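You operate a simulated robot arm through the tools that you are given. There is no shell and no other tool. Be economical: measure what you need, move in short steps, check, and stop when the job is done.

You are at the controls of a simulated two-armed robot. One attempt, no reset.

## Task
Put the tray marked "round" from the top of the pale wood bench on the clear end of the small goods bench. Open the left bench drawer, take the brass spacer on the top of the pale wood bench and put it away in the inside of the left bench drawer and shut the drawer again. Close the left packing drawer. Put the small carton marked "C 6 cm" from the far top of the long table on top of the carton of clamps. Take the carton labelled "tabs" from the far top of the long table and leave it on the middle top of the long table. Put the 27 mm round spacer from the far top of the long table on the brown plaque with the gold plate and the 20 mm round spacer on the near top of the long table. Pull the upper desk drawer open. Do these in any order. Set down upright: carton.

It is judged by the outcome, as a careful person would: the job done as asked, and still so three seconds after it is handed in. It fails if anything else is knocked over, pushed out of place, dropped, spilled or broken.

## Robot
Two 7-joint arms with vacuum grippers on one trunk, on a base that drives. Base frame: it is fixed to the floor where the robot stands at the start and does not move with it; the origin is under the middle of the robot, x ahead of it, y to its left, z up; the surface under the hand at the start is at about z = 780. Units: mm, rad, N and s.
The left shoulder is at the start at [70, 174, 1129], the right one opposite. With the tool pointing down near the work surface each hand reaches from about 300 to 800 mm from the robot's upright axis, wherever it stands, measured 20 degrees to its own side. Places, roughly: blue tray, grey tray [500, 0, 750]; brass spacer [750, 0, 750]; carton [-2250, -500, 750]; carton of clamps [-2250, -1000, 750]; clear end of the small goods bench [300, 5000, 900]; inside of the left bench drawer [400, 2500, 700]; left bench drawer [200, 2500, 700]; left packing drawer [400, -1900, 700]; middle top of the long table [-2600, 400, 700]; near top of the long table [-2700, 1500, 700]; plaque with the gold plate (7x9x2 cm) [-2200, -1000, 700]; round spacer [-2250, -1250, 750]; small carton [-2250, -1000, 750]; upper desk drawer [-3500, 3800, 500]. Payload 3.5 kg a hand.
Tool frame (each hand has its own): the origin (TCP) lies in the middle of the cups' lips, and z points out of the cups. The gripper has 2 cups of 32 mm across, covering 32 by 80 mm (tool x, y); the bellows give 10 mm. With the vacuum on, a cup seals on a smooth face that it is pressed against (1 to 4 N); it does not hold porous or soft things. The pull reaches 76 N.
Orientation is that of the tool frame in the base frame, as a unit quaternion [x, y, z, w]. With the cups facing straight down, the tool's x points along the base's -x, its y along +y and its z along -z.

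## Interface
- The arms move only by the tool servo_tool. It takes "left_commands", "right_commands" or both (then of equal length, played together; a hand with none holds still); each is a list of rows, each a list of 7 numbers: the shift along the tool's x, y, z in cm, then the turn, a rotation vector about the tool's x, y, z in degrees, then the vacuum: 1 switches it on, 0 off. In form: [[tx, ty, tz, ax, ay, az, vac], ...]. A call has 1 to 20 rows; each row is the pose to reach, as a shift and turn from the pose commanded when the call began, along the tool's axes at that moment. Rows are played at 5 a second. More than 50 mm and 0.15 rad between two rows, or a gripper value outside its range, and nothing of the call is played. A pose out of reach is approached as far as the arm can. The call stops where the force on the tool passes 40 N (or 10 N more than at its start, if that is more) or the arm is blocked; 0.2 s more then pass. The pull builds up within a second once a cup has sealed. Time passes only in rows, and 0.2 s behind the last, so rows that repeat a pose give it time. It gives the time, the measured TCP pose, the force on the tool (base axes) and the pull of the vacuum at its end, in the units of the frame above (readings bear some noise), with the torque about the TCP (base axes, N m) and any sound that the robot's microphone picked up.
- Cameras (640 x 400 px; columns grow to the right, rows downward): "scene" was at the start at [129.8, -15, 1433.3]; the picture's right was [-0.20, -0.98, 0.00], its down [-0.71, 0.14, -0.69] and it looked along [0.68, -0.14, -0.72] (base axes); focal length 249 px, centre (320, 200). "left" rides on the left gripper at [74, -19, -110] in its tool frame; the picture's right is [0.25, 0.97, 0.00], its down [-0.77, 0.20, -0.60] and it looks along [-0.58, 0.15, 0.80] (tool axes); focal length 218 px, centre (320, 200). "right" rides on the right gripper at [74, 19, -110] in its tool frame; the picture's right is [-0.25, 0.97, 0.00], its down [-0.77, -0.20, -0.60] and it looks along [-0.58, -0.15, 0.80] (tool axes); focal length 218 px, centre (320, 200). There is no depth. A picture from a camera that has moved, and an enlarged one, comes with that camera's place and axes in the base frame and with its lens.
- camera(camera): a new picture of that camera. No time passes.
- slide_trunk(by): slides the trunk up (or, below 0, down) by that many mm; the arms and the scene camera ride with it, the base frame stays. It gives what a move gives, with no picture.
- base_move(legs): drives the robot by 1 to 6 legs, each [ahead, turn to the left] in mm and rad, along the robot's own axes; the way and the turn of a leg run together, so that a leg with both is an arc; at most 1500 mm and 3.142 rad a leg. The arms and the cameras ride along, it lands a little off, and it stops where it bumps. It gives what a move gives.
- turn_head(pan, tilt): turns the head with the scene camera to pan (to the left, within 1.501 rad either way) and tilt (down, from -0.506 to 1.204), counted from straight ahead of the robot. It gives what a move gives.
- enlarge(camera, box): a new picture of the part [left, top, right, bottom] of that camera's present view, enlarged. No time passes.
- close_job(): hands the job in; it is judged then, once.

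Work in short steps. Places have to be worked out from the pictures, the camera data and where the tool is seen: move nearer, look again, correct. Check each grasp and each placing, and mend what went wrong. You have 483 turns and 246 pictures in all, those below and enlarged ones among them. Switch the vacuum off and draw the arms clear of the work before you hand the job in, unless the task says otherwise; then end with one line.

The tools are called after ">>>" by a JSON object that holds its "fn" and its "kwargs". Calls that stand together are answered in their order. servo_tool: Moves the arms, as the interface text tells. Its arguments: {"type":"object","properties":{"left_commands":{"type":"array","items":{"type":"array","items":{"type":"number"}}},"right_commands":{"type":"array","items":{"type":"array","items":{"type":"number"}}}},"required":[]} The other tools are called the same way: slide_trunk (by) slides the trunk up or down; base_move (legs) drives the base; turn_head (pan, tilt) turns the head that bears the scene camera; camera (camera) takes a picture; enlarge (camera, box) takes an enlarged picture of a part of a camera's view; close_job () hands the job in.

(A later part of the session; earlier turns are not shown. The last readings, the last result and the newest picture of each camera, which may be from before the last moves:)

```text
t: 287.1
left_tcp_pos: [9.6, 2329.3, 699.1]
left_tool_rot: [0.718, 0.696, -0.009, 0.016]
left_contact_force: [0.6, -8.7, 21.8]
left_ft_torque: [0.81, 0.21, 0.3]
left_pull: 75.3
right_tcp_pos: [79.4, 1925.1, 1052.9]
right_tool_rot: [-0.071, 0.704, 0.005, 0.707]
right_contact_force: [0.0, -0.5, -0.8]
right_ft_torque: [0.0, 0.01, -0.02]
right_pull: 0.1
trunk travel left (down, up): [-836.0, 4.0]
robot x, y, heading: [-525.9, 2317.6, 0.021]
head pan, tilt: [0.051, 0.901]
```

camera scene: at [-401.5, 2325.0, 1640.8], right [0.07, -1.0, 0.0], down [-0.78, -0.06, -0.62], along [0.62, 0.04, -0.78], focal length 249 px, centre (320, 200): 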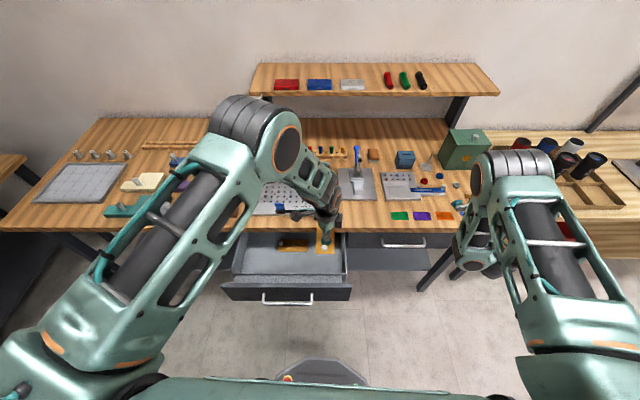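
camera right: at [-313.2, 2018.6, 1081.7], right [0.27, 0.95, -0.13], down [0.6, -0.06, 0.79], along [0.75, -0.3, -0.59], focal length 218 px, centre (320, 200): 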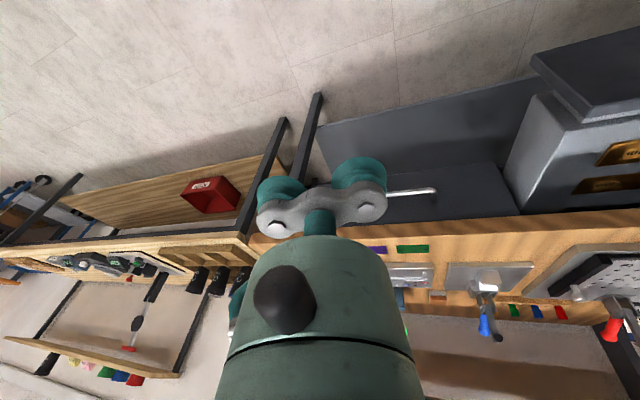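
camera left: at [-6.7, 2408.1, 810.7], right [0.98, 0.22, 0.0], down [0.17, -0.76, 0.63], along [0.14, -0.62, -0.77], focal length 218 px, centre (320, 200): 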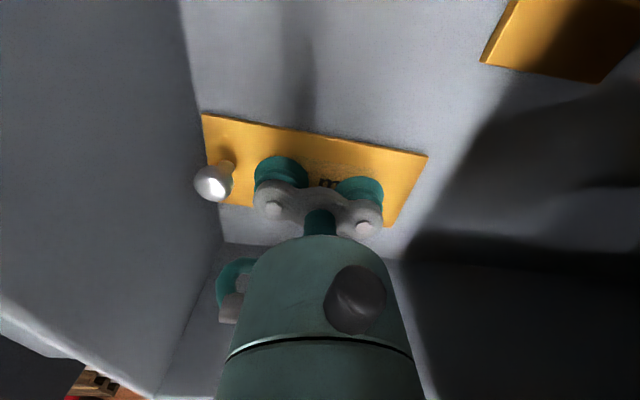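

Firm contact (22 N). Release and lift straight up.

>>> {"fn": "servo_tool", "kwargs": {"left_commands": [[0, 0, 0, 0, 0, 0, 0], [0, 0, 0, 0, 0, 0, 0], [0, 0, 0, 0, 0, 0, 0], [0, 0, 0, 0, 0, 0, 0], [0, 0, -1, 0, 0, 0, 0], [0, 0, -4, 0, 0, 0, 0], [0, 0, -8, 0, 0, 0, 0], [0, 0, -12, 0, 0, 0, 0], [0, 0, -16, 0, 0, 0, 0], [0, 0, -20, 0, 0, 0, 0]]}}

>>> {"fn": "camera", "kwargs": {"camera": "left"}}

```text
t: 289.3
left_tcp_pos: [2.6, 2327.9, 895.4]
left_tool_rot: [0.722, 0.692, -0.016, 0.017]
left_contact_force: [-0.1, 0.1, 0.7]
left_ft_torque: [-0.01, 0.0, 0.01]
left_pull: 0.0
right_tcp_pos: [79.8, 1926.1, 1053.3]
right_tool_rot: [-0.071, 0.704, 0.004, 0.706]
right_contact_force: [0.0, 0.4, -0.7]
right_ft_torque: [0.0, 0.0, 0.0]
right_pull: 0.1
trunk travel left (down, up): [-836.0, 4.0]
robot x, y, heading: [-525.0, 2316.8, 0.023]
head pan, tilt: [0.051, 0.901]
```

```text
166 pictures are left
camera left: at [-14.5, 2407.8, 1002.8], right [0.98, 0.21, -0.01], down [0.17, -0.75, 0.64], along [0.13, -0.63, -0.77], focal length 218 px, centre (320, 200)
```

left: 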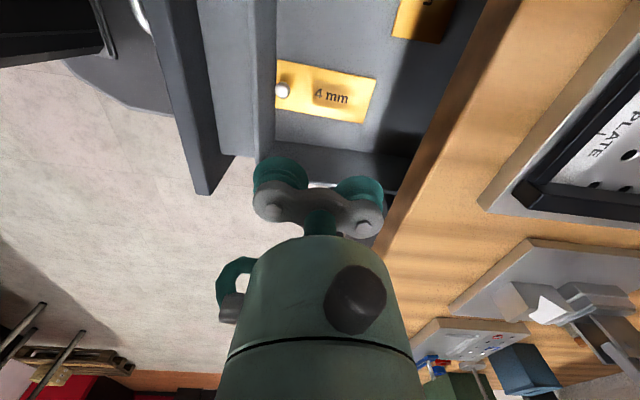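

The "4 mm" spacer lies flat in the drawer. Now to shut it: I raise the left hand, back the base slightly, and place the left hand in front of the drawer.

>>> {"fn": "servo_tool", "kwargs": {"left_commands": [[0, 0, -4, 0, 0, 0, 0], [0, 0, -8, 0, 0, 0, 0], [0, 0, -12, 0, 0, 0, 0]]}}

>>> {"fn": "base_move", "kwargs": {"legs": [[-90, 0]]}}

>>> {"fn": "servo_tool", "kwargs": {"left_commands": [[1, -1.4, 0, 0, 0, -8, 0], [2, -2.8, 0, 0, 0, -16, 0], [3, -4.2, 0, 0, 0, -24, 0], [4.2, -5.6, 0, 0, 0, -32, 0], [5.2, -7, 0, 0, 0, -40, 0], [6.2, -8.4, 0, 0, 0, -48, 0], [7.3, -9.8, 0, 0, 0, -56, 0], [8.3, -11.2, 0, 0, 0, -64, 0], [9.4, -12.6, 0, 0, 0, -72, 0], [10.5, -14, 0, 0, 0, -80, 0], [11.6, -15, 0, 0, 0, -87, 0], [11.6, -15, 0, 0, 0, -87, 0]]}}

>>> {"fn": "camera", "kwargs": {"camera": "scene"}}

```text
t: 290.1
left_tcp_pos: [6.1, 2336.3, 1015.9]
left_tool_rot: [0.719, 0.695, -0.017, 0.014]
left_contact_force: [-0.6, 0.5, -0.1]
left_ft_torque: [0.05, 0.01, 0.01]
left_pull: 0.0
right_tcp_pos: [81.4, 1926.6, 1052.1]
right_tool_rot: [-0.073, 0.704, 0.004, 0.706]
right_contact_force: [-0.5, -0.2, -0.7]
right_ft_torque: [0.01, -0.02, 0.0]
right_pull: 0.1
trunk travel left (down, up): [-836.0, 4.0]
robot x, y, heading: [-525.0, 2320.4, 0.02]
head pan, tilt: [0.051, 0.901]
```

```text
t: 291.2
left_tcp_pos: [-80.0, 2333.3, 1018.0]
left_tool_rot: [0.72, 0.694, -0.017, 0.018]
left_contact_force: [0.0, 0.1, 0.2]
left_ft_torque: [0.0, 0.0, 0.0]
left_pull: 0.0
right_tcp_pos: [-3.4, 1924.5, 1049.6]
right_tool_rot: [-0.072, 0.705, 0.005, 0.705]
right_contact_force: [-0.6, 0.1, 0.4]
right_ft_torque: [0.0, -0.02, 0.0]
right_pull: 0.0
trunk travel left (down, up): [-836.0, 4.0]
robot x, y, heading: [-613.3, 2310.4, 0.016]
head pan, tilt: [0.051, 0.901]
```

```text
t: 293.8
left_tcp_pos: [-227.6, 2452.3, 1013.5]
left_tool_rot: [0.043, 0.999, -0.024, 0.001]
left_contact_force: [-0.7, -0.6, -0.5]
left_ft_torque: [0.01, 0.01, -0.01]
left_pull: 0.1
right_tcp_pos: [-6.7, 1924.7, 1052.5]
right_tool_rot: [-0.072, 0.704, 0.005, 0.706]
right_contact_force: [1.2, 0.6, -0.8]
right_ft_torque: [0.01, -0.02, -0.03]
right_pull: 0.1
trunk travel left (down, up): [-836.0, 4.0]
robot x, y, heading: [-617.1, 2316.3, 0.02]
head pan, tilt: [0.051, 0.901]
```

```text
165 pictures are left
camera scene: at [-489.6, 2322.9, 1636.7], right [0.07, -1.0, 0.0], down [-0.78, -0.06, -0.62], along [0.62, 0.04, -0.78], focal length 249 px, centre (320, 200)
```

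scene: 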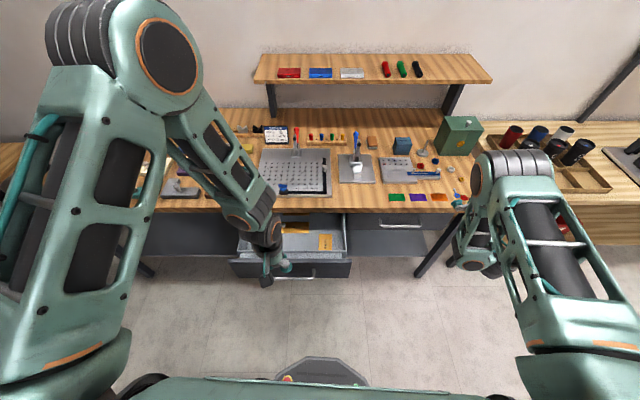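

Lower the trunk 200 mm (both hands are in front of the bench edge), then check.

>>> {"fn": "slide_trunk", "kwargs": {"by": -200}}

>>> {"fn": "servo_tool", "kwargs": {"left_commands": [[0, 0, 3, 0, 0, 0, 0], [0, 0, 6, 0, 0, 0, 0], [0, 0, 7.5, 0, 0, 0, 0]]}}

>>> {"fn": "camera", "kwargs": {"camera": "scene"}}

>>> {"fn": "camera", "kwargs": {"camera": "left"}}

```text
t: 296.0
left_tcp_pos: [-226.9, 2452.8, 812.6]
left_tool_rot: [0.044, 0.999, -0.025, 0.003]
left_contact_force: [-0.5, -1.0, 0.0]
left_ft_torque: [0.01, -0.01, -0.02]
left_pull: 0.0
right_tcp_pos: [-6.3, 1925.5, 852.2]
right_tool_rot: [-0.072, 0.704, 0.004, 0.706]
right_contact_force: [0.0, -0.3, 0.5]
right_ft_torque: [0.02, 0.0, 0.01]
right_pull: 0.0
trunk travel left (down, up): [-636.0, 204.0]
robot x, y, heading: [-617.1, 2320.0, 0.017]
head pan, tilt: [0.051, 0.901]
```

```text
t: 296.8
left_tcp_pos: [-225.0, 2450.8, 737.7]
left_tool_rot: [0.044, 0.999, -0.024, 0.003]
left_contact_force: [-0.5, -0.2, 0.7]
left_ft_torque: [0.0, 0.01, -0.02]
left_pull: 0.1
right_tcp_pos: [-5.5, 1924.9, 851.2]
right_tool_rot: [-0.072, 0.705, 0.005, 0.706]
right_contact_force: [0.0, -0.2, 0.2]
right_ft_torque: [-0.02, 0.03, -0.02]
right_pull: 0.0
trunk travel left (down, up): [-636.0, 204.0]
robot x, y, heading: [-613.6, 2317.0, 0.021]
head pan, tilt: [0.051, 0.901]
```

```text
164 pictures are left
camera scene: at [-489.4, 2323.2, 1436.7], right [0.07, -1.0, 0.0], down [-0.78, -0.06, -0.62], along [0.62, 0.04, -0.78], focal length 249 px, centre (320, 200)
```

scene: 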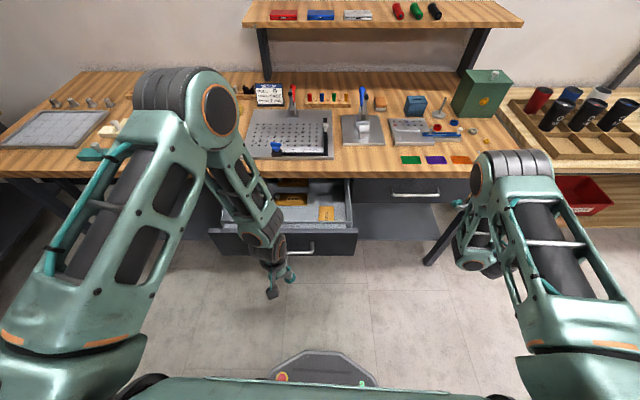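

```text
163 pictures are left
camera left: at [-302.1, 2444.3, 847.7], right [-0.17, 0.98, -0.05], down [0.78, 0.16, 0.6], along [0.6, 0.06, -0.8], focal length 218 px, centre (320, 200)
```

left: 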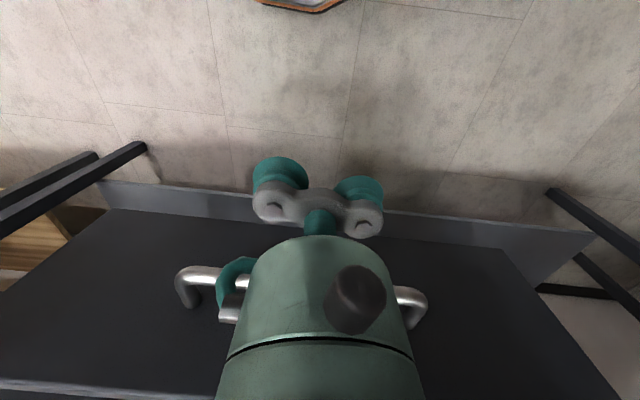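

The gripper body is right in front of the handle. I push forward steadily to shut the drawer; the force stop will mark the end.

>>> {"fn": "servo_tool", "kwargs": {"left_commands": [[-2, 0, 0, 0, 0, 0, 0], [-4, 0, 0, 0, 0, 0, 0], [-6, 0, 0, 0, 0, 0, 0], [-8, 0, 0, 0, 0, 0, 0], [-10, 0, 0, 0, 0, 0, 0], [-12, 0, 0, 0, 0, 0, 0], [-14, 0, 0, 0, 0, 0, 0], [-16, 0, 0, 0, 0, 0, 0], [-18, 0, 0, 0, 0, 0, 0], [-19.5, 0, 0, 0, 0, 0, 0], [-21, 0, 0, 0, 0, 0, 0]]}}

>>> {"fn": "camera", "kwargs": {"camera": "scene"}}

```text
t: 299.2
left_tcp_pos: [-17.6, 2429.8, 740.1]
left_tool_rot: [0.045, 0.999, -0.024, 0.002]
left_contact_force: [-0.6, 0.2, -0.3]
left_ft_torque: [-0.02, -0.03, -0.01]
left_pull: 0.1
right_tcp_pos: [-7.5, 1925.4, 852.4]
right_tool_rot: [-0.071, 0.705, 0.005, 0.706]
right_contact_force: [-0.2, -0.3, 0.1]
right_ft_torque: [0.02, -0.04, -0.02]
right_pull: 0.0
trunk travel left (down, up): [-636.0, 204.0]
robot x, y, heading: [-617.3, 2318.5, 0.019]
head pan, tilt: [0.051, 0.901]
```

```text
162 pictures are left
camera scene: at [-489.2, 2323.0, 1436.7], right [0.07, -1.0, 0.0], down [-0.78, -0.06, -0.62], along [0.62, 0.04, -0.78], focal length 249 px, centre (320, 200)
```

scene: 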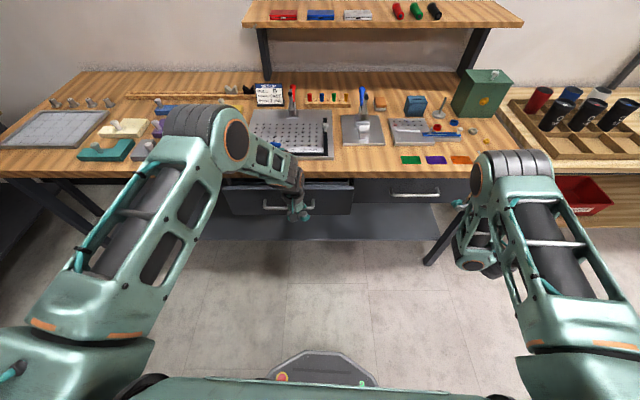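

Nearly shut. A few more centimetres until the stop.

>>> {"fn": "servo_tool", "kwargs": {"left_commands": [[-1, 0, 0, 0, 0, 0, 0], [-2, 0, 0, 0, 0, 0, 0], [-3, 0, 0, 0, 0, 0, 0], [-4, 0, 0, 0, 0, 0, 0], [-4.5, 0, 0, 0, 0, 0, 0], [-5, 0, 0, 0, 0, 0, 0], [-5.5, 0, 0, 0, 0, 0, 0], [-6, 0, 0, 0, 0, 0, 0]]}}

>>> {"fn": "enlarge", "kwargs": {"camera": "scene", "box": [200, 140, 460, 260]}}

```text
t: 300.9
left_tcp_pos: [30.7, 2426.8, 739.4]
left_tool_rot: [0.043, 0.999, -0.024, -0.003]
left_contact_force: [-22.5, 1.7, 10.7]
left_ft_torque: [0.0, -2.64, 0.43]
left_pull: 0.0
right_tcp_pos: [-10.7, 1926.8, 854.1]
right_tool_rot: [-0.072, 0.703, 0.006, 0.708]
right_contact_force: [0.0, 0.8, 0.0]
right_ft_torque: [0.03, -0.04, 0.01]
right_pull: 0.0
trunk travel left (down, up): [-636.0, 204.0]
robot x, y, heading: [-619.4, 2311.4, 0.023]
head pan, tilt: [0.051, 0.901]
stopped in row 8 (left hand): the force on the tool passed its limit at 46 N (the readings are from after the stop); the commanded pose is now the measured one
```

```text
2.46 times, centred on (330, 200) of scene
camera zoom: at [-496.2, 2323.0, 1437.6], right [0.07, -1.0, 0.0], down [-0.78, -0.06, -0.62], along [0.62, 0.05, -0.78], focal length 612 px, centre (295, 200)
```

zoom: 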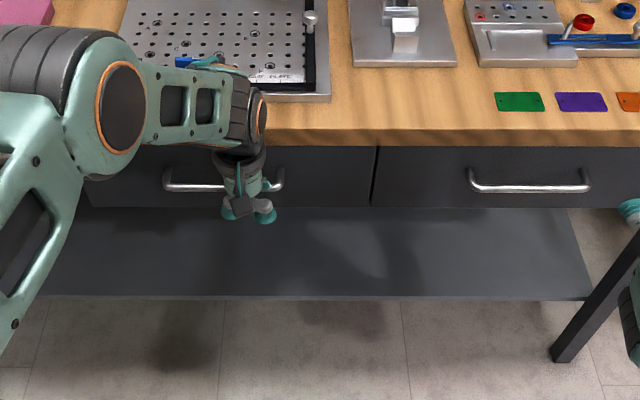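

The left bench drawer is shut flush. I retract the left hand and turn to face the open floor (-y) to unfold the right arm.

>>> {"fn": "servo_tool", "kwargs": {"left_commands": [[3, 0, 0, 0, 0, 0, 0], [7, 0, 0, 0, 0, 0, 0], [11, 0, -2, 0, 0, 0, 0], [15, 0, -5, 0, 0, 0, 0], [18, 0, -8, 0, 0, 0, 0], [20, 0, -12, 0, 0, 0, 0], [20, 0, -16, 0, 0, 0, 0]]}}

>>> {"fn": "slide_trunk", "kwargs": {"by": 150}}

>>> {"fn": "base_move", "kwargs": {"legs": [[-60, 0], [0, -1.59]]}}

>>> {"fn": "camera", "kwargs": {"camera": "scene"}}

```text
t: 302.5
left_tcp_pos: [-165.0, 2452.2, 898.5]
left_tool_rot: [0.044, 0.999, -0.024, -0.003]
left_contact_force: [1.0, 0.7, -0.4]
left_ft_torque: [0.03, 0.05, 0.01]
left_pull: 0.1
right_tcp_pos: [-8.6, 1926.2, 853.4]
right_tool_rot: [-0.073, 0.704, 0.005, 0.707]
right_contact_force: [-0.8, 0.1, 0.8]
right_ft_torque: [0.0, -0.02, 0.0]
right_pull: 0.0
trunk travel left (down, up): [-636.0, 204.0]
robot x, y, heading: [-615.8, 2318.4, 0.02]
head pan, tilt: [0.051, 0.901]
```

```text
t: 304.3
left_tcp_pos: [-163.1, 2452.9, 1048.4]
left_tool_rot: [0.043, 0.999, -0.024, -0.004]
left_contact_force: [-0.4, 0.3, -1.2]
left_ft_torque: [0.0, -0.01, 0.0]
left_pull: 0.1
right_tcp_pos: [-7.2, 1926.3, 1002.5]
right_tool_rot: [-0.073, 0.704, 0.005, 0.706]
right_contact_force: [-0.1, 0.5, 1.0]
right_ft_torque: [0.02, -0.03, 0.01]
right_pull: 0.0
trunk travel left (down, up): [-786.0, 54.0]
robot x, y, heading: [-614.6, 2317.0, 0.022]
head pan, tilt: [0.051, 0.901]
```

```text
t: 309.0
left_tcp_pos: [-536.6, 1862.5, 1048.2]
left_tool_rot: [0.736, 0.677, -0.015, -0.019]
left_contact_force: [-0.7, -0.5, 0.0]
left_ft_torque: [-0.01, -0.01, -0.04]
left_pull: 0.1
right_tcp_pos: [-1062.6, 1703.1, 1001.4]
right_tool_rot: [0.445, 0.551, -0.494, 0.504]
right_contact_force: [0.9, 0.1, 0.1]
right_ft_torque: [0.02, 0.0, 0.03]
right_pull: 0.1
trunk travel left (down, up): [-786.0, 54.0]
robot x, y, heading: [-676.8, 2313.6, -1.548]
head pan, tilt: [0.051, 0.901]
```

```text
160 pictures are left
camera scene: at [-667.2, 2190.3, 1586.7], right [-1.0, -0.08, 0.0], down [-0.06, 0.78, -0.62], along [0.05, -0.62, -0.78], focal length 249 px, centre (320, 200)
```

scene: 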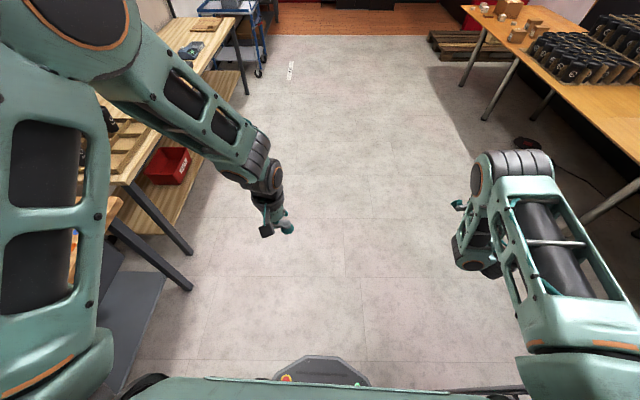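

Open aisle. I extend the right hand forward, down and inward to a pose like the one at the desk, from which folding worked.

>>> {"fn": "servo_tool", "kwargs": {"right_commands": [[2, 2, 2, 0, 0, 0, 0], [4, 4, 4, 0, 0, 0, 0], [6, 6, 6, 0, 0, 0, 0], [8, 8, 8, 0, 0, 0, 0], [10.5, 10, 10, 0, 0, 0, 0], [13, 12, 12, 0, 0, 0, 0], [15.5, 14, 13, 0, 0, 0, 0], [17, 15, 13, 0, 0, 0, 0]]}}

>>> {"fn": "servo_tool", "kwargs": {"right_commands": [[-1.5, 0, -2.5, 0, 6.5, 0, 0], [-3, 0, -5, 0, 13, 0, 0], [-4.5, 0, -7.5, 0, 19.5, 0, 0], [-6, 0, -10, 0, 26, 0, 0], [-7.5, 0, -12.5, 0, 32.5, 0, 0], [-9, 0, -15, 0, 39, 0, 0], [-10.5, 0, -17.5, 0, 45.5, 0, 0], [-12, 0, -20, 0, 52, 0, 0], [-13.5, 0, -22.5, 0, 58.5, 0, 0], [-15, 0, -25, 0, 65, 0, 0], [-16.5, 0, -27.5, 0, 71.5, 0, 0], [-18, 0, -30, 0, 78, 0, 0], [-19.5, 0, -32.5, 0, 84.5, 0, 0], [-21, 0, -34, 0, 90, 0, 0], [-21, 0, -34, 0, 90, 0, 0]]}}

>>> {"fn": "camera", "kwargs": {"camera": "scene"}}

```text
t: 310.8
left_tcp_pos: [-536.8, 1862.4, 1048.6]
left_tool_rot: [0.735, 0.677, -0.015, -0.019]
left_contact_force: [-0.8, 0.2, 0.3]
left_ft_torque: [-0.01, -0.03, 0.01]
left_pull: 0.1
right_tcp_pos: [-913.3, 1590.6, 816.3]
right_tool_rot: [0.445, 0.55, -0.495, 0.504]
right_contact_force: [0.5, -1.3, -0.2]
right_ft_torque: [-0.01, -0.01, 0.02]
right_pull: 0.0
trunk travel left (down, up): [-786.0, 54.0]
robot x, y, heading: [-678.5, 2316.1, -1.543]
head pan, tilt: [0.051, 0.901]
```

```text
t: 314.0
left_tcp_pos: [-536.3, 1863.0, 1048.1]
left_tool_rot: [0.735, 0.677, -0.015, -0.02]
left_contact_force: [-0.4, -0.3, -0.2]
left_ft_torque: [0.0, 0.0, -0.02]
left_pull: 0.1
right_tcp_pos: [-932.6, 1929.4, 1029.2]
right_tool_rot: [0.665, 0.745, -0.035, -0.033]
right_contact_force: [-0.7, -0.5, 0.2]
right_ft_torque: [-0.04, 0.01, -0.02]
right_pull: 0.0
trunk travel left (down, up): [-786.0, 54.0]
robot x, y, heading: [-671.4, 2313.7, -1.543]
head pan, tilt: [0.051, 0.901]
```

```text
159 pictures are left
camera scene: at [-667.2, 2189.9, 1586.7], right [-1.0, -0.08, 0.0], down [-0.06, 0.78, -0.62], along [0.05, -0.62, -0.78], focal length 249 px, centre (320, 200)
```

scene: 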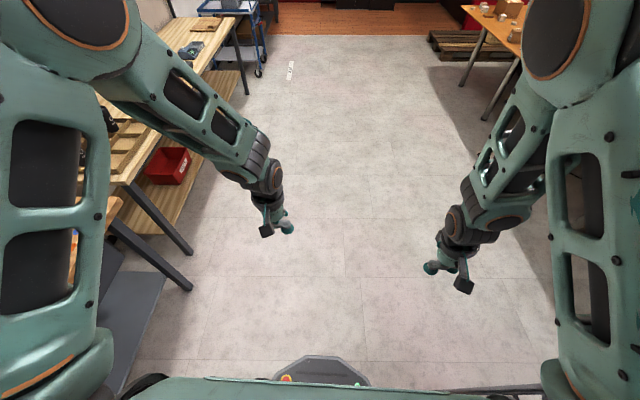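

Both arms are in normal pose. I drive down the aisle to the packing bench at y≈-1900.

>>> {"fn": "base_move", "kwargs": {"legs": [[1500, 0], [1500, 0], [600, 0]]}}

>>> {"fn": "turn_head", "kwargs": {"pan": 0.6, "tilt": 0.5}}

>>> {"fn": "camera", "kwargs": {"camera": "scene"}}

```text
t: 331.5
left_tcp_pos: [-309.7, -1725.6, 1047.2]
left_tool_rot: [0.714, 0.699, -0.014, -0.019]
left_contact_force: [-0.5, 0.4, 0.3]
left_ft_torque: [0.03, -0.01, -0.01]
left_pull: 0.1
right_tcp_pos: [-709.1, -1682.4, 1028.3]
right_tool_rot: [0.642, 0.765, -0.035, -0.031]
right_contact_force: [0.0, -0.7, 0.2]
right_ft_torque: [-0.02, 0.0, 0.0]
right_pull: 0.0
trunk travel left (down, up): [-786.0, 54.0]
robot x, y, heading: [-475.9, -1280.3, -1.482]
head pan, tilt: [0.051, 0.901]
```

```text
t: 332.5
left_tcp_pos: [-310.1, -1726.7, 1048.7]
left_tool_rot: [0.715, 0.699, -0.016, -0.019]
left_contact_force: [0.4, 0.3, 0.4]
left_ft_torque: [-0.02, 0.01, -0.01]
left_pull: 0.0
right_tcp_pos: [-709.5, -1681.6, 1027.9]
right_tool_rot: [0.642, 0.765, -0.036, -0.032]
right_contact_force: [0.8, -0.3, 0.2]
right_ft_torque: [-0.02, 0.02, -0.01]
right_pull: 0.2
trunk travel left (down, up): [-786.0, 54.0]
robot x, y, heading: [-474.5, -1285.1, -1.483]
head pan, tilt: [0.6, 0.499]
```

```text
158 pictures are left
camera scene: at [-412.7, -1401.9, 1620.6], right [-0.77, -0.63, 0.0], down [-0.3, 0.37, -0.88], along [0.56, -0.68, -0.48], focal length 249 px, centre (320, 200)
```

scene: 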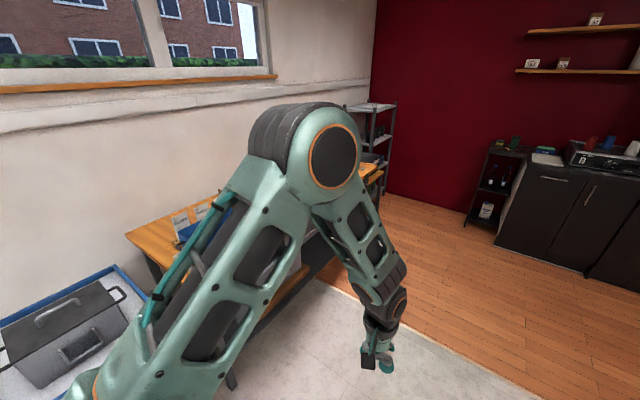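

I drive on 520 mm and face the packing bench.

>>> {"fn": "base_move", "kwargs": {"legs": [[560, 0], [0, 1.482]]}}

>>> {"fn": "turn_head", "kwargs": {"pan": 0.0, "tilt": 0.7}}

>>> {"fn": "camera", "kwargs": {"camera": "scene"}}

```text
t: 339.2
left_tcp_pos: [28.9, -1708.2, 1047.8]
left_tool_rot: [0.06, 0.998, -0.025, -0.005]
left_contact_force: [-0.3, 0.3, -0.4]
left_ft_torque: [-0.01, -0.03, 0.0]
left_pull: 0.1
right_tcp_pos: [-53.7, -2102.9, 1028.1]
right_tool_rot: [-0.039, 0.998, -0.046, 0.001]
right_contact_force: [-0.2, 0.8, -0.1]
right_ft_torque: [0.03, -0.03, 0.01]
right_pull: 0.0
trunk travel left (down, up): [-786.0, 54.0]
robot x, y, heading: [-429.8, -1832.5, -0.011]
head pan, tilt: [0.6, 0.499]
```

```text
t: 340.2
left_tcp_pos: [28.3, -1709.3, 1047.5]
left_tool_rot: [0.061, 0.998, -0.024, -0.004]
left_contact_force: [-0.2, 1.0, -0.4]
left_ft_torque: [0.0, 0.02, -0.03]
left_pull: 0.0
right_tcp_pos: [-53.6, -2101.2, 1028.3]
right_tool_rot: [-0.039, 0.998, -0.048, 0.001]
right_contact_force: [-0.1, 0.0, -0.3]
right_ft_torque: [-0.03, -0.02, 0.0]
right_pull: 0.0
trunk travel left (down, up): [-786.0, 54.0]
robot x, y, heading: [-429.5, -1830.5, -0.013]
head pan, tilt: [0.0, 0.7]
```

```text
157 pictures are left
camera scene: at [-293.0, -1830.8, 1602.9], right [-0.01, -1.0, 0.0], down [-0.64, 0.01, -0.77], along [0.77, -0.01, -0.64], focal length 249 px, centre (320, 200)
```

scene: 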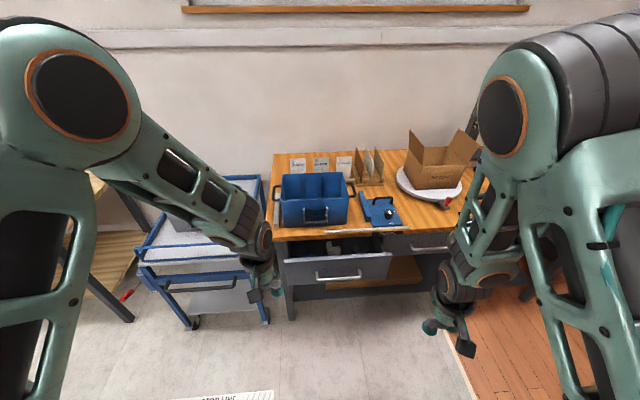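

The left packing drawer is partly open. I enlarge to place its front.

>>> {"fn": "enlarge", "kwargs": {"camera": "scene", "box": [250, 200, 450, 325]}}

```text
3.20 times, centred on (350, 262) of scene
camera zoom: at [-293.0, -1830.8, 1602.9], right [-0.01, -1.0, 0.0], down [-0.64, 0.01, -0.77], along [0.77, -0.01, -0.64], focal length 796 px, centre (224, 0)
```

zoom: 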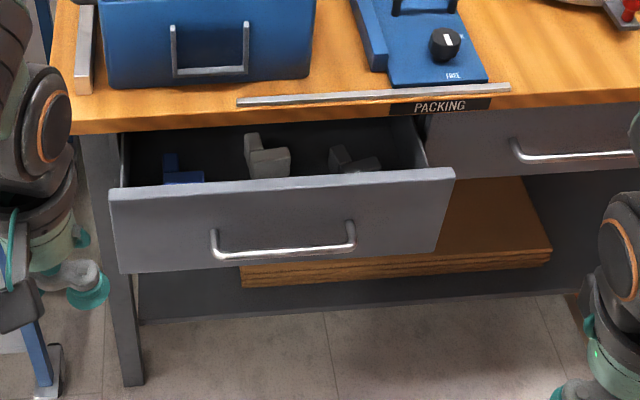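

Drawer front at about x≈340, handle centre y≈-1915, z≈670. I drive 180 mm closer and lower the trunk, then position the right hand in front of the handle.

>>> {"fn": "base_move", "kwargs": {"legs": [[150, 0]]}}

>>> {"fn": "servo_tool", "kwargs": {"right_commands": [[1, 4, 0, -2, 0, 2, 0], [2, 8, 1, -4, 0, 4, 0], [2, 12, 2, -5.3, 0, 4.5, 0], [2, 16, 3, -5.3, 0, 4.5, 0], [2, 19, 4, -5.3, 0, 4.5, 0], [2, 19, 4, -5.3, 0, 4.5, 0]], "left_commands": [[2, 0, 0, 0, 0, 0, 0], [4, 0, 0, 0, 0, 0, 0], [6, 0, 0, 0, 0, 0, 0], [8, 0, 0, 0, 0, 0, 0], [10, 0, 0, 0, 0, 0, 0], [10, 0, 0, 0, 0, 0, 0]]}}

>>> {"fn": "slide_trunk", "kwargs": {"by": -180}}

>>> {"fn": "camera", "kwargs": {"camera": "scene"}}

```text
t: 341.6
left_tcp_pos: [178.6, -1711.5, 1049.5]
left_tool_rot: [0.062, 0.998, -0.024, -0.004]
left_contact_force: [-0.1, -0.3, -0.5]
left_ft_torque: [0.01, 0.0, -0.03]
left_pull: 0.1
right_tcp_pos: [94.8, -2105.1, 1028.9]
right_tool_rot: [-0.037, 0.998, -0.047, 0.002]
right_contact_force: [-0.4, 0.1, 0.5]
right_ft_torque: [0.03, -0.04, 0.01]
right_pull: 0.2
trunk travel left (down, up): [-786.0, 54.0]
robot x, y, heading: [-278.2, -1829.5, -0.008]
head pan, tilt: [0.0, 0.7]
```

```text
t: 343.0
left_tcp_pos: [82.5, -1699.8, 1050.1]
left_tool_rot: [0.062, 0.998, -0.025, -0.005]
left_contact_force: [0.3, 0.2, -0.2]
left_ft_torque: [-0.05, 0.02, 0.01]
left_pull: 0.1
right_tcp_pos: [70.3, -1920.6, 972.9]
right_tool_rot: [0.02, 1.0, 0.017, 0.0]
right_contact_force: [-0.1, -0.5, -0.8]
right_ft_torque: [-0.01, 0.03, 0.0]
right_pull: 0.0
trunk travel left (down, up): [-786.0, 54.0]
robot x, y, heading: [-274.8, -1833.9, -0.017]
head pan, tilt: [0.0, 0.7]
```

```text
t: 345.0
left_tcp_pos: [82.3, -1698.7, 870.7]
left_tool_rot: [0.062, 0.998, -0.025, -0.004]
left_contact_force: [0.6, -0.3, -0.6]
left_ft_torque: [-0.01, -0.01, -0.01]
left_pull: 0.1
right_tcp_pos: [68.2, -1920.7, 793.3]
right_tool_rot: [0.019, 1.0, 0.014, -0.001]
right_contact_force: [0.2, 0.9, 0.3]
right_ft_torque: [0.0, -0.02, -0.01]
right_pull: 0.0
trunk travel left (down, up): [-606.0, 234.0]
robot x, y, heading: [-275.3, -1831.9, -0.018]
head pan, tilt: [0.0, 0.7]
```

```text
155 pictures are left
camera scene: at [-141.1, -1833.2, 1422.9], right [-0.01, -1.0, 0.0], down [-0.64, 0.01, -0.76], along [0.76, -0.01, -0.64], focal length 249 px, centre (320, 200)
```

scene: 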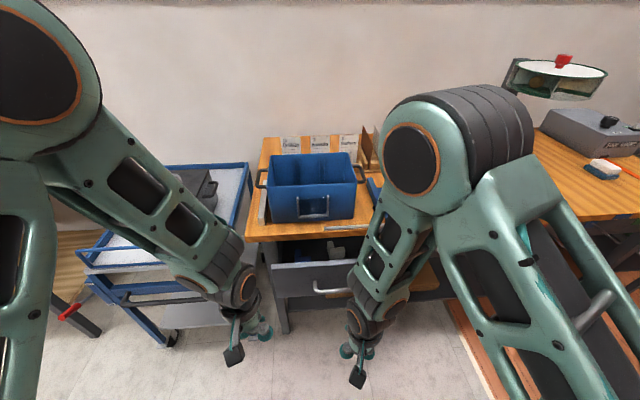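

Lower the right hand to handle height and move forward to push.

>>> {"fn": "servo_tool", "kwargs": {"right_commands": [[0, 0, 4, 0, 0, 0, 0], [0, 0, 8, 0, 0, 0, 0], [0, 0, 12, 0, 0, 0, 0], [-4, 0, 12.5, 0, 0, 0, 0], [-8, 0, 12.5, 0, 0, 0, 0], [-12, 0, 12.5, 0, 0, 0, 0], [-16, 0, 12.5, 0, 0, 0, 0]]}}

>>> {"fn": "camera", "kwargs": {"camera": "scene"}}

>>> {"fn": "camera", "kwargs": {"camera": "right"}}

```text
t: 346.6
left_tcp_pos: [83.3, -1699.4, 869.7]
left_tool_rot: [0.062, 0.998, -0.024, -0.006]
left_contact_force: [1.2, -0.3, 1.1]
left_ft_torque: [0.01, 0.0, 0.01]
left_pull: 0.1
right_tcp_pos: [225.8, -1925.5, 660.7]
right_tool_rot: [0.002, 1.0, -0.001, 0.0]
right_contact_force: [0.4, 0.1, 0.0]
right_ft_torque: [0.0, 0.02, 0.03]
right_pull: 0.1
trunk travel left (down, up): [-606.0, 234.0]
robot x, y, heading: [-276.5, -1832.6, -0.017]
head pan, tilt: [0.0, 0.7]
```

```text
154 pictures are left
camera scene: at [-139.9, -1833.4, 1422.7], right [-0.01, -1.0, 0.0], down [-0.64, 0.01, -0.76], along [0.76, -0.01, -0.64], focal length 249 px, centre (320, 200)
```

scene: 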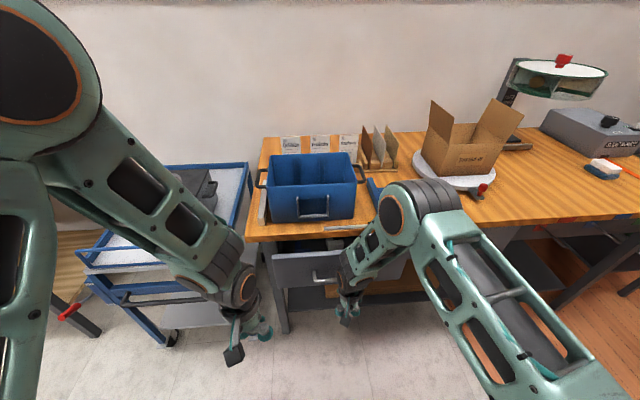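

```text
153 pictures are left
camera right: at [150.9, -1903.6, 772.2], right [0.26, 0.97, 0.0], down [0.77, -0.2, 0.61], along [0.58, -0.16, -0.8], focal length 218 px, centre (320, 200)
```

right: 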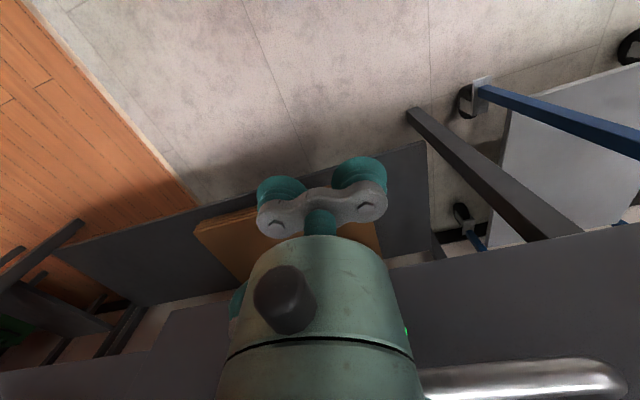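

The handle is at body height; I push forward in small steps.

>>> {"fn": "servo_tool", "kwargs": {"right_commands": [[-1.5, 0, 0, 0, 0, 0, 0], [-3, 0, 0, 0, 0, 0, 0], [-4.5, 0, 0, 0, 0, 0, 0], [-6, 0, 0, 0, 0, 0, 0], [-7.5, 0, 0, 0, 0, 0, 0], [-9, 0, 0, 0, 0, 0, 0], [-10.5, 0, 0, 0, 0, 0, 0], [-12, 0, 0, 0, 0, 0, 0], [-13.5, 0, 0, 0, 0, 0, 0], [-15, 0, 0, 0, 0, 0, 0]]}}

>>> {"fn": "camera", "kwargs": {"camera": "scene"}}

```text
t: 348.1
left_tcp_pos: [79.6, -1700.5, 871.8]
left_tool_rot: [0.062, 0.998, -0.024, -0.004]
left_contact_force: [0.3, -0.4, 0.4]
left_ft_torque: [-0.01, 0.03, -0.02]
left_pull: 0.1
right_tcp_pos: [307.0, -1927.1, 659.4]
right_tool_rot: [0.0, 1.0, -0.002, -0.01]
right_contact_force: [-28.5, -3.5, 13.4]
right_ft_torque: [0.47, -3.06, 0.29]
right_pull: 0.1
trunk travel left (down, up): [-606.0, 234.0]
robot x, y, heading: [-273.4, -1829.6, -0.012]
head pan, tilt: [0.0, 0.7]
stopped in row 7 (right hand): the force on the tool passed its limit at 52 N (the readings are from after the stop); the commanded pose is now the measured one
```

```text
152 pictures are left
camera scene: at [-145.2, -1833.5, 1423.6], right [-0.02, -1.0, 0.0], down [-0.64, 0.01, -0.77], along [0.77, -0.01, -0.64], focal length 249 px, centre (320, 200)
```

scene: 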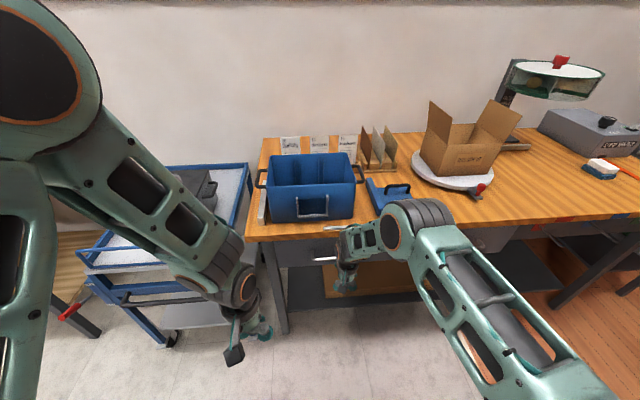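

It stopped hard. I withdraw and check whether the front is flush.

>>> {"fn": "servo_tool", "kwargs": {"right_commands": [[3, 0, 0, 0, 0, 0, 0], [7, 0, 0, 0, 0, 0, 0], [11, -2, 0, 0, 0, 0, 0], [15, -5, -1, 0, 0, 0, 0], [18, -8, -3, 0, 0, 0, 0]]}}

>>> {"fn": "enlarge", "kwargs": {"camera": "scene", "box": [230, 200, 530, 330]}}

```text
refused: row 4 steps farther than a row can; nothing moved
```

```text
2.13 times, centred on (380, 265) of scene
camera zoom: at [-145.2, -1833.5, 1423.6], right [-0.02, -1.0, 0.0], down [-0.64, 0.01, -0.77], along [0.77, -0.01, -0.64], focal length 531 px, centre (192, 61)
```

zoom: 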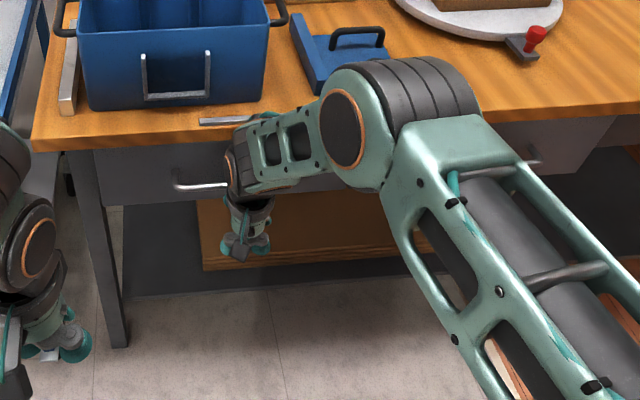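

>>> {"fn": "servo_tool", "kwargs": {"right_commands": [[3, 0, 0, 0, 0, 0, 0], [7, 0, 0, 0, 0, 0, 0], [10, -2, 0, 0, 0, 0, 0], [13, -5, -1, 0, 0, 0, 0], [16, -8, -3, 0, 0, 0, 0], [18, -12, -5, 0, 0, 0, 0], [18, -16, -7, 0, 0, 0, 0]]}}

>>> {"fn": "enlarge", "kwargs": {"camera": "scene", "box": [230, 200, 530, 330]}}

```text
t: 349.7
left_tcp_pos: [81.5, -1701.1, 870.8]
left_tool_rot: [0.063, 0.998, -0.024, -0.004]
left_contact_force: [-0.1, 0.5, 0.5]
left_ft_torque: [0.0, -0.01, -0.01]
left_pull: 0.2
right_tcp_pos: [135.1, -2089.0, 731.8]
right_tool_rot: [0.0, 1.0, -0.001, -0.008]
right_contact_force: [-0.8, 0.3, -0.6]
right_ft_torque: [0.0, 0.01, 0.02]
right_pull: 0.1
trunk travel left (down, up): [-606.0, 234.0]
robot x, y, heading: [-277.8, -1832.4, -0.021]
head pan, tilt: [0.0, 0.7]
```

```text
2.13 times, centred on (380, 265) of scene
camera zoom: at [-142.0, -1834.8, 1422.9], right [-0.02, -1.0, 0.0], down [-0.64, 0.01, -0.77], along [0.77, -0.01, -0.64], focal length 531 px, centre (192, 61)
```

zoom: 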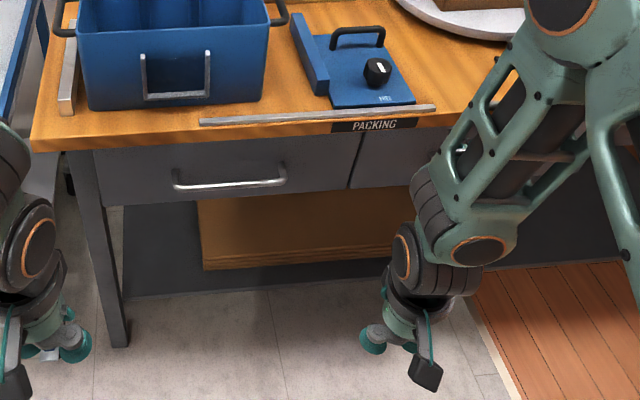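

The packing drawer is closed flush. Now to the long table: raise the trunk, back off, and drive to its far end's east side.

>>> {"fn": "slide_trunk", "kwargs": {"by": 180}}

>>> {"fn": "base_move", "kwargs": {"legs": [[-200, 0], [0, 2.52], [1000, 0], [0, 0.64]]}}

>>> {"fn": "turn_head", "kwargs": {"pan": 0, "tilt": 0.5}}

>>> {"fn": "camera", "kwargs": {"camera": "scene"}}

```text
t: 351.7
left_tcp_pos: [83.0, -1699.5, 1049.9]
left_tool_rot: [0.063, 0.998, -0.024, -0.004]
left_contact_force: [-0.2, 0.2, -0.8]
left_ft_torque: [0.01, 0.01, -0.01]
left_pull: 0.1
right_tcp_pos: [135.8, -2087.8, 912.3]
right_tool_rot: [0.001, 1.0, -0.002, -0.009]
right_contact_force: [-0.9, 0.5, 0.1]
right_ft_torque: [0.0, 0.0, -0.03]
right_pull: 0.0
trunk travel left (down, up): [-786.0, 54.0]
robot x, y, heading: [-277.3, -1834.2, -0.015]
head pan, tilt: [0.0, 0.7]
```

```text
t: 365.8
left_tcp_pos: [-1646.3, -1366.4, 1049.1]
left_tool_rot: [0.998, -0.06, 0.004, -0.024]
left_contact_force: [-0.1, -0.9, -0.5]
left_ft_torque: [-0.01, 0.01, -0.03]
left_pull: 0.0
right_tcp_pos: [-1700.0, -977.7, 911.6]
right_tool_rot: [1.0, 0.002, 0.009, -0.002]
right_contact_force: [0.3, -0.2, 0.7]
right_ft_torque: [0.04, -0.01, 0.01]
right_pull: 0.0
trunk travel left (down, up): [-786.0, 54.0]
robot x, y, heading: [-1289.3, -1231.6, 3.128]
head pan, tilt: [0.0, 0.7]
```

```text
t: 366.5
left_tcp_pos: [-1646.6, -1366.8, 1050.1]
left_tool_rot: [0.998, -0.061, 0.004, -0.024]
left_contact_force: [-0.2, 0.4, -0.8]
left_ft_torque: [-0.02, 0.02, 0.02]
left_pull: 0.1
right_tcp_pos: [-1701.8, -979.1, 912.5]
right_tool_rot: [1.0, 0.002, 0.009, -0.002]
right_contact_force: [-0.8, 1.1, 0.3]
right_ft_torque: [-0.01, -0.02, 0.01]
right_pull: 0.0
trunk travel left (down, up): [-786.0, 54.0]
robot x, y, heading: [-1288.5, -1229.1, 3.127]
head pan, tilt: [0.0, 0.499]
```

```text
149 pictures are left
camera scene: at [-1428.5, -1229.6, 1620.5], right [0.01, 1.0, 0.0], down [0.48, -0.01, -0.88], along [-0.88, 0.01, -0.48], focal length 249 px, centre (320, 200)
```

scene: 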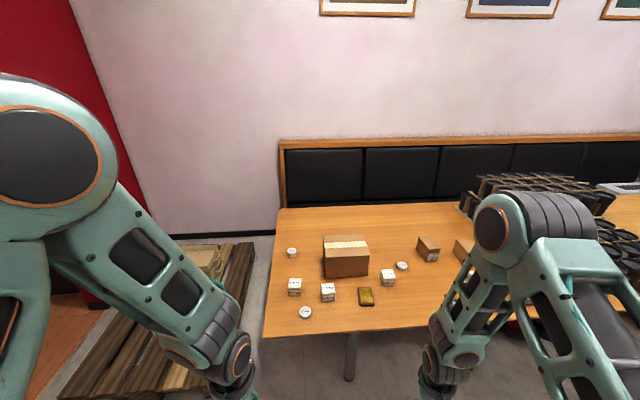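

I drive 280 mm closer and look at the items.

>>> {"fn": "base_move", "kwargs": {"legs": [[270, 0]]}}

>>> {"fn": "turn_head", "kwargs": {"pan": 0, "tilt": 0.75}}

>>> {"fn": "camera", "kwargs": {"camera": "scene"}}

>>> {"fn": "enlarge", "kwargs": {"camera": "scene", "box": [240, 140, 440, 265]}}

```text
t: 368.5
left_tcp_pos: [-1918.9, -1362.6, 1050.5]
left_tool_rot: [0.998, -0.06, 0.003, -0.024]
left_contact_force: [0.1, 0.4, 0.4]
left_ft_torque: [-0.01, 0.0, 0.01]
left_pull: 0.0
right_tcp_pos: [-1974.2, -975.0, 912.2]
right_tool_rot: [1.0, 0.001, 0.007, -0.003]
right_contact_force: [0.8, 0.2, 0.5]
right_ft_torque: [0.03, -0.03, 0.0]
right_pull: 0.2
trunk travel left (down, up): [-786.0, 54.0]
robot x, y, heading: [-1559.6, -1224.7, 3.129]
head pan, tilt: [0.0, 0.499]
```

```text
t: 369.2
left_tcp_pos: [-1920.6, -1362.3, 1049.9]
left_tool_rot: [0.998, -0.06, 0.005, -0.025]
left_contact_force: [0.0, -0.7, 0.0]
left_ft_torque: [-0.03, -0.02, 0.03]
left_pull: 0.1
right_tcp_pos: [-1974.8, -974.9, 912.3]
right_tool_rot: [1.0, 0.002, 0.008, -0.001]
right_contact_force: [0.0, 0.1, -0.1]
right_ft_torque: [-0.01, 0.01, -0.02]
right_pull: 0.1
trunk travel left (down, up): [-786.0, 54.0]
robot x, y, heading: [-1560.6, -1230.8, 3.129]
head pan, tilt: [0.0, 0.75]
```

```text
148 pictures are left
camera scene: at [-1694.6, -1226.0, 1598.6], right [0.01, 1.0, 0.0], down [0.68, -0.01, -0.73], along [-0.73, 0.01, -0.68], focal length 249 px, centre (320, 200)
```

scene: 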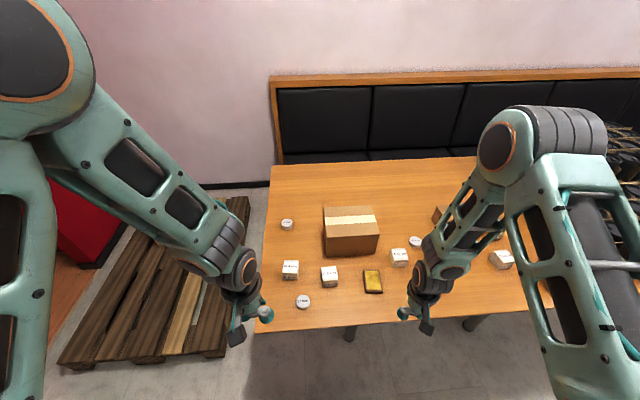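

```text
3.20 times, centred on (340, 202) of scene
camera zoom: at [-1694.6, -1226.0, 1598.6], right [0.01, 1.0, 0.0], down [0.68, -0.01, -0.73], along [-0.73, 0.01, -0.68], focal length 796 px, centre (256, 192)
```

zoom: 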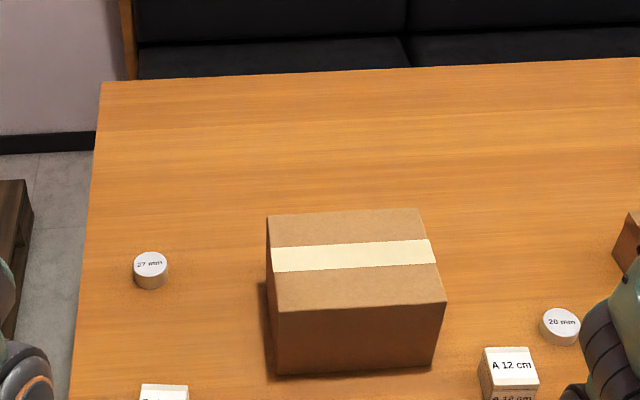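

>>> {"fn": "enlarge", "kwargs": {"camera": "scene", "box": [250, 210, 450, 335]}}

>>> {"fn": "turn_head", "kwargs": {"pan": -0.7, "tilt": 0.6}}

>>> {"fn": "camera", "kwargs": {"camera": "scene"}}

```text
3.20 times, centred on (350, 272) of scene
camera zoom: at [-1694.6, -1226.0, 1598.6], right [0.01, 1.0, 0.0], down [0.68, -0.01, -0.73], along [-0.73, 0.01, -0.68], focal length 796 px, centre (224, -32)
```

zoom: 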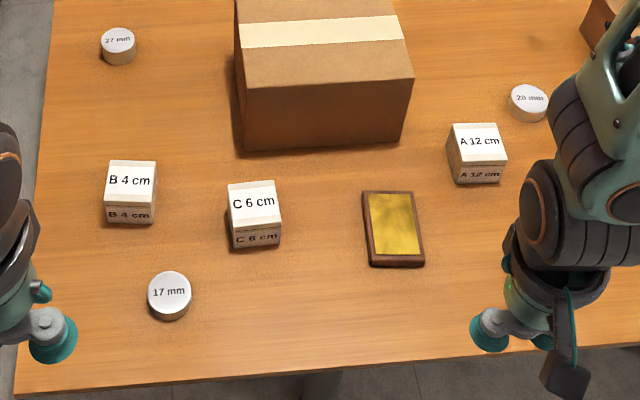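

```text
t: 370.3
left_tcp_pos: [-1920.2, -1363.6, 1050.6]
left_tool_rot: [0.998, -0.06, 0.004, -0.024]
left_contact_force: [-0.5, -0.3, -0.1]
left_ft_torque: [-0.03, 0.0, 0.02]
left_pull: 0.0
right_tcp_pos: [-1974.7, -975.2, 912.8]
right_tool_rot: [1.0, 0.002, 0.009, -0.002]
right_contact_force: [0.5, -0.9, -0.1]
right_ft_torque: [-0.01, 0.0, 0.0]
right_pull: 0.2
trunk travel left (down, up): [-786.0, 54.0]
robot x, y, heading: [-1561.5, -1229.4, 3.127]
head pan, tilt: [-0.7, 0.6]
```

```text
145 pictures are left
camera scene: at [-1677.9, -1169.4, 1611.5], right [0.65, 0.76, 0.0], down [0.43, -0.37, -0.82], along [-0.62, 0.54, -0.57], focal length 249 px, centre (320, 200)
```

scene: 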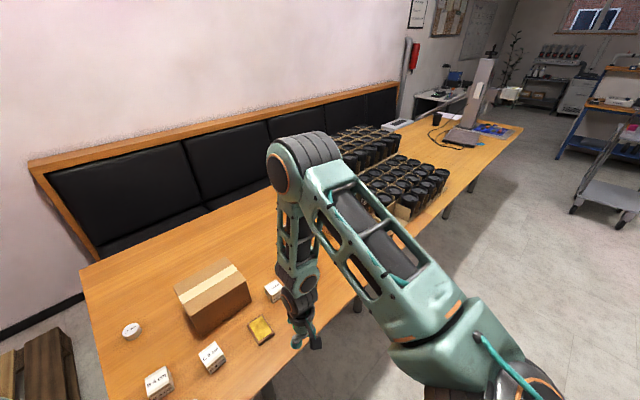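

Items identified: C 6 cm ≈(-2176,-1184), 27 mm ≈(-2465,-1368), plaque ≈(-2165,-1022), 20 mm ≈(-2354,-808), big carton centre ≈(-2373,-1092), top z≈855. I check the carton labels.

>>> {"fn": "enlarge", "kwargs": {"camera": "scene", "box": [120, 200, 440, 400]}}

>>> {"fn": "camera", "kwargs": {"camera": "right"}}

```text
2.00 times, centred on (280, 300) of scene
camera zoom: at [-1677.9, -1169.4, 1611.5], right [0.65, 0.76, 0.0], down [0.43, -0.37, -0.82], along [-0.62, 0.54, -0.57], focal length 498 px, centre (400, 0)
```

zoom: 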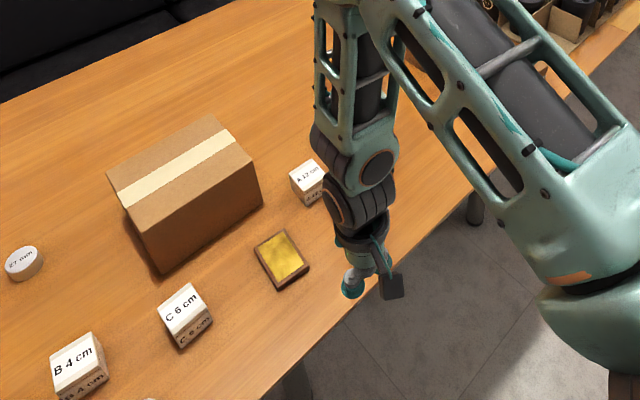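

```text
143 pictures are left
camera right: at [-1903.4, -992.9, 1023.8], right [-0.25, -0.97, -0.01], down [-0.78, 0.2, 0.59], along [-0.57, 0.15, -0.81], focal length 218 px, centre (320, 200)
```

right: 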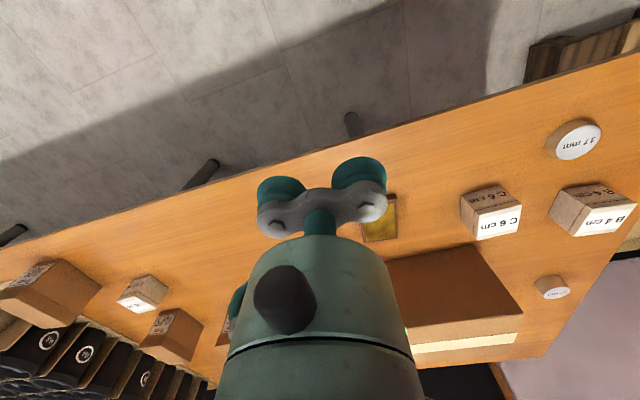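

>>> {"fn": "enlarge", "kwargs": {"camera": "right", "box": [0, 240, 260, 400]}}

```text
2.46 times, centred on (130, 320) of right
camera zoom: at [-1903.4, -992.9, 1023.8], right [-0.25, -0.97, -0.01], down [-0.78, 0.2, 0.59], along [-0.57, 0.15, -0.81], focal length 537 px, centre (788, -95)
```

zoom: 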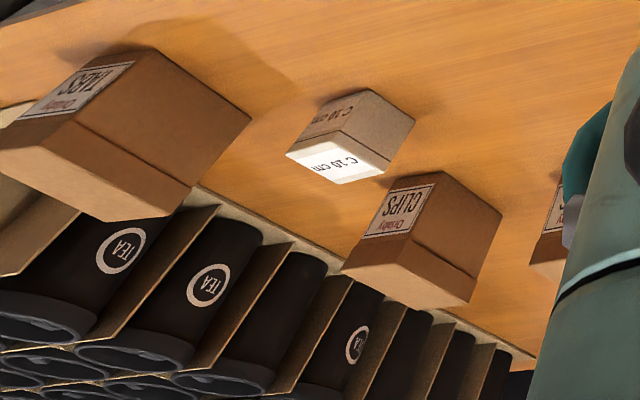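

Cartons "TABS" and "CLIPS" seen, a third is hidden. I move the right hand right/up to see all the labels.

>>> {"fn": "servo_tool", "kwargs": {"right_commands": [[0, -4, -2, 0, 0, 0, 0], [0, -8, -4, 0, 0, 0, 0], [0, -12, -6, 0, 0, 0, 0], [0, -16, -8, 0, 0, 0, 0], [0, -20, -10, 0, 0, 0, 0], [0, -20, -10, 0, 0, 0, 0]]}}

>>> {"fn": "camera", "kwargs": {"camera": "right"}}

```text
t: 371.7
left_tcp_pos: [-1920.7, -1364.1, 1049.9]
left_tool_rot: [0.998, -0.06, 0.005, -0.025]
left_contact_force: [0.4, -0.5, -0.7]
left_ft_torque: [0.03, -0.03, 0.02]
left_pull: 0.2
right_tcp_pos: [-1978.1, -777.0, 1012.8]
right_tool_rot: [1.0, 0.001, 0.01, -0.001]
right_contact_force: [0.0, -0.1, -0.4]
right_ft_torque: [0.03, 0.03, -0.01]
right_pull: 0.0
trunk travel left (down, up): [-786.0, 54.0]
robot x, y, heading: [-1563.3, -1228.3, 3.129]
head pan, tilt: [-0.7, 0.6]
```

```text
141 pictures are left
camera right: at [-1906.5, -794.5, 1124.4], right [-0.25, -0.97, -0.01], down [-0.78, 0.2, 0.59], along [-0.57, 0.15, -0.81], focal length 218 px, centre (320, 200)
```

right: 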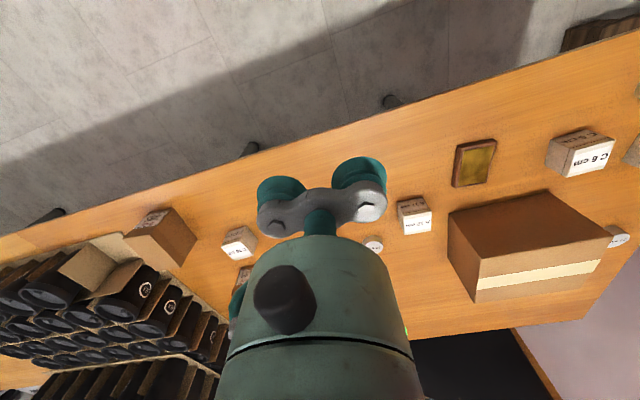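

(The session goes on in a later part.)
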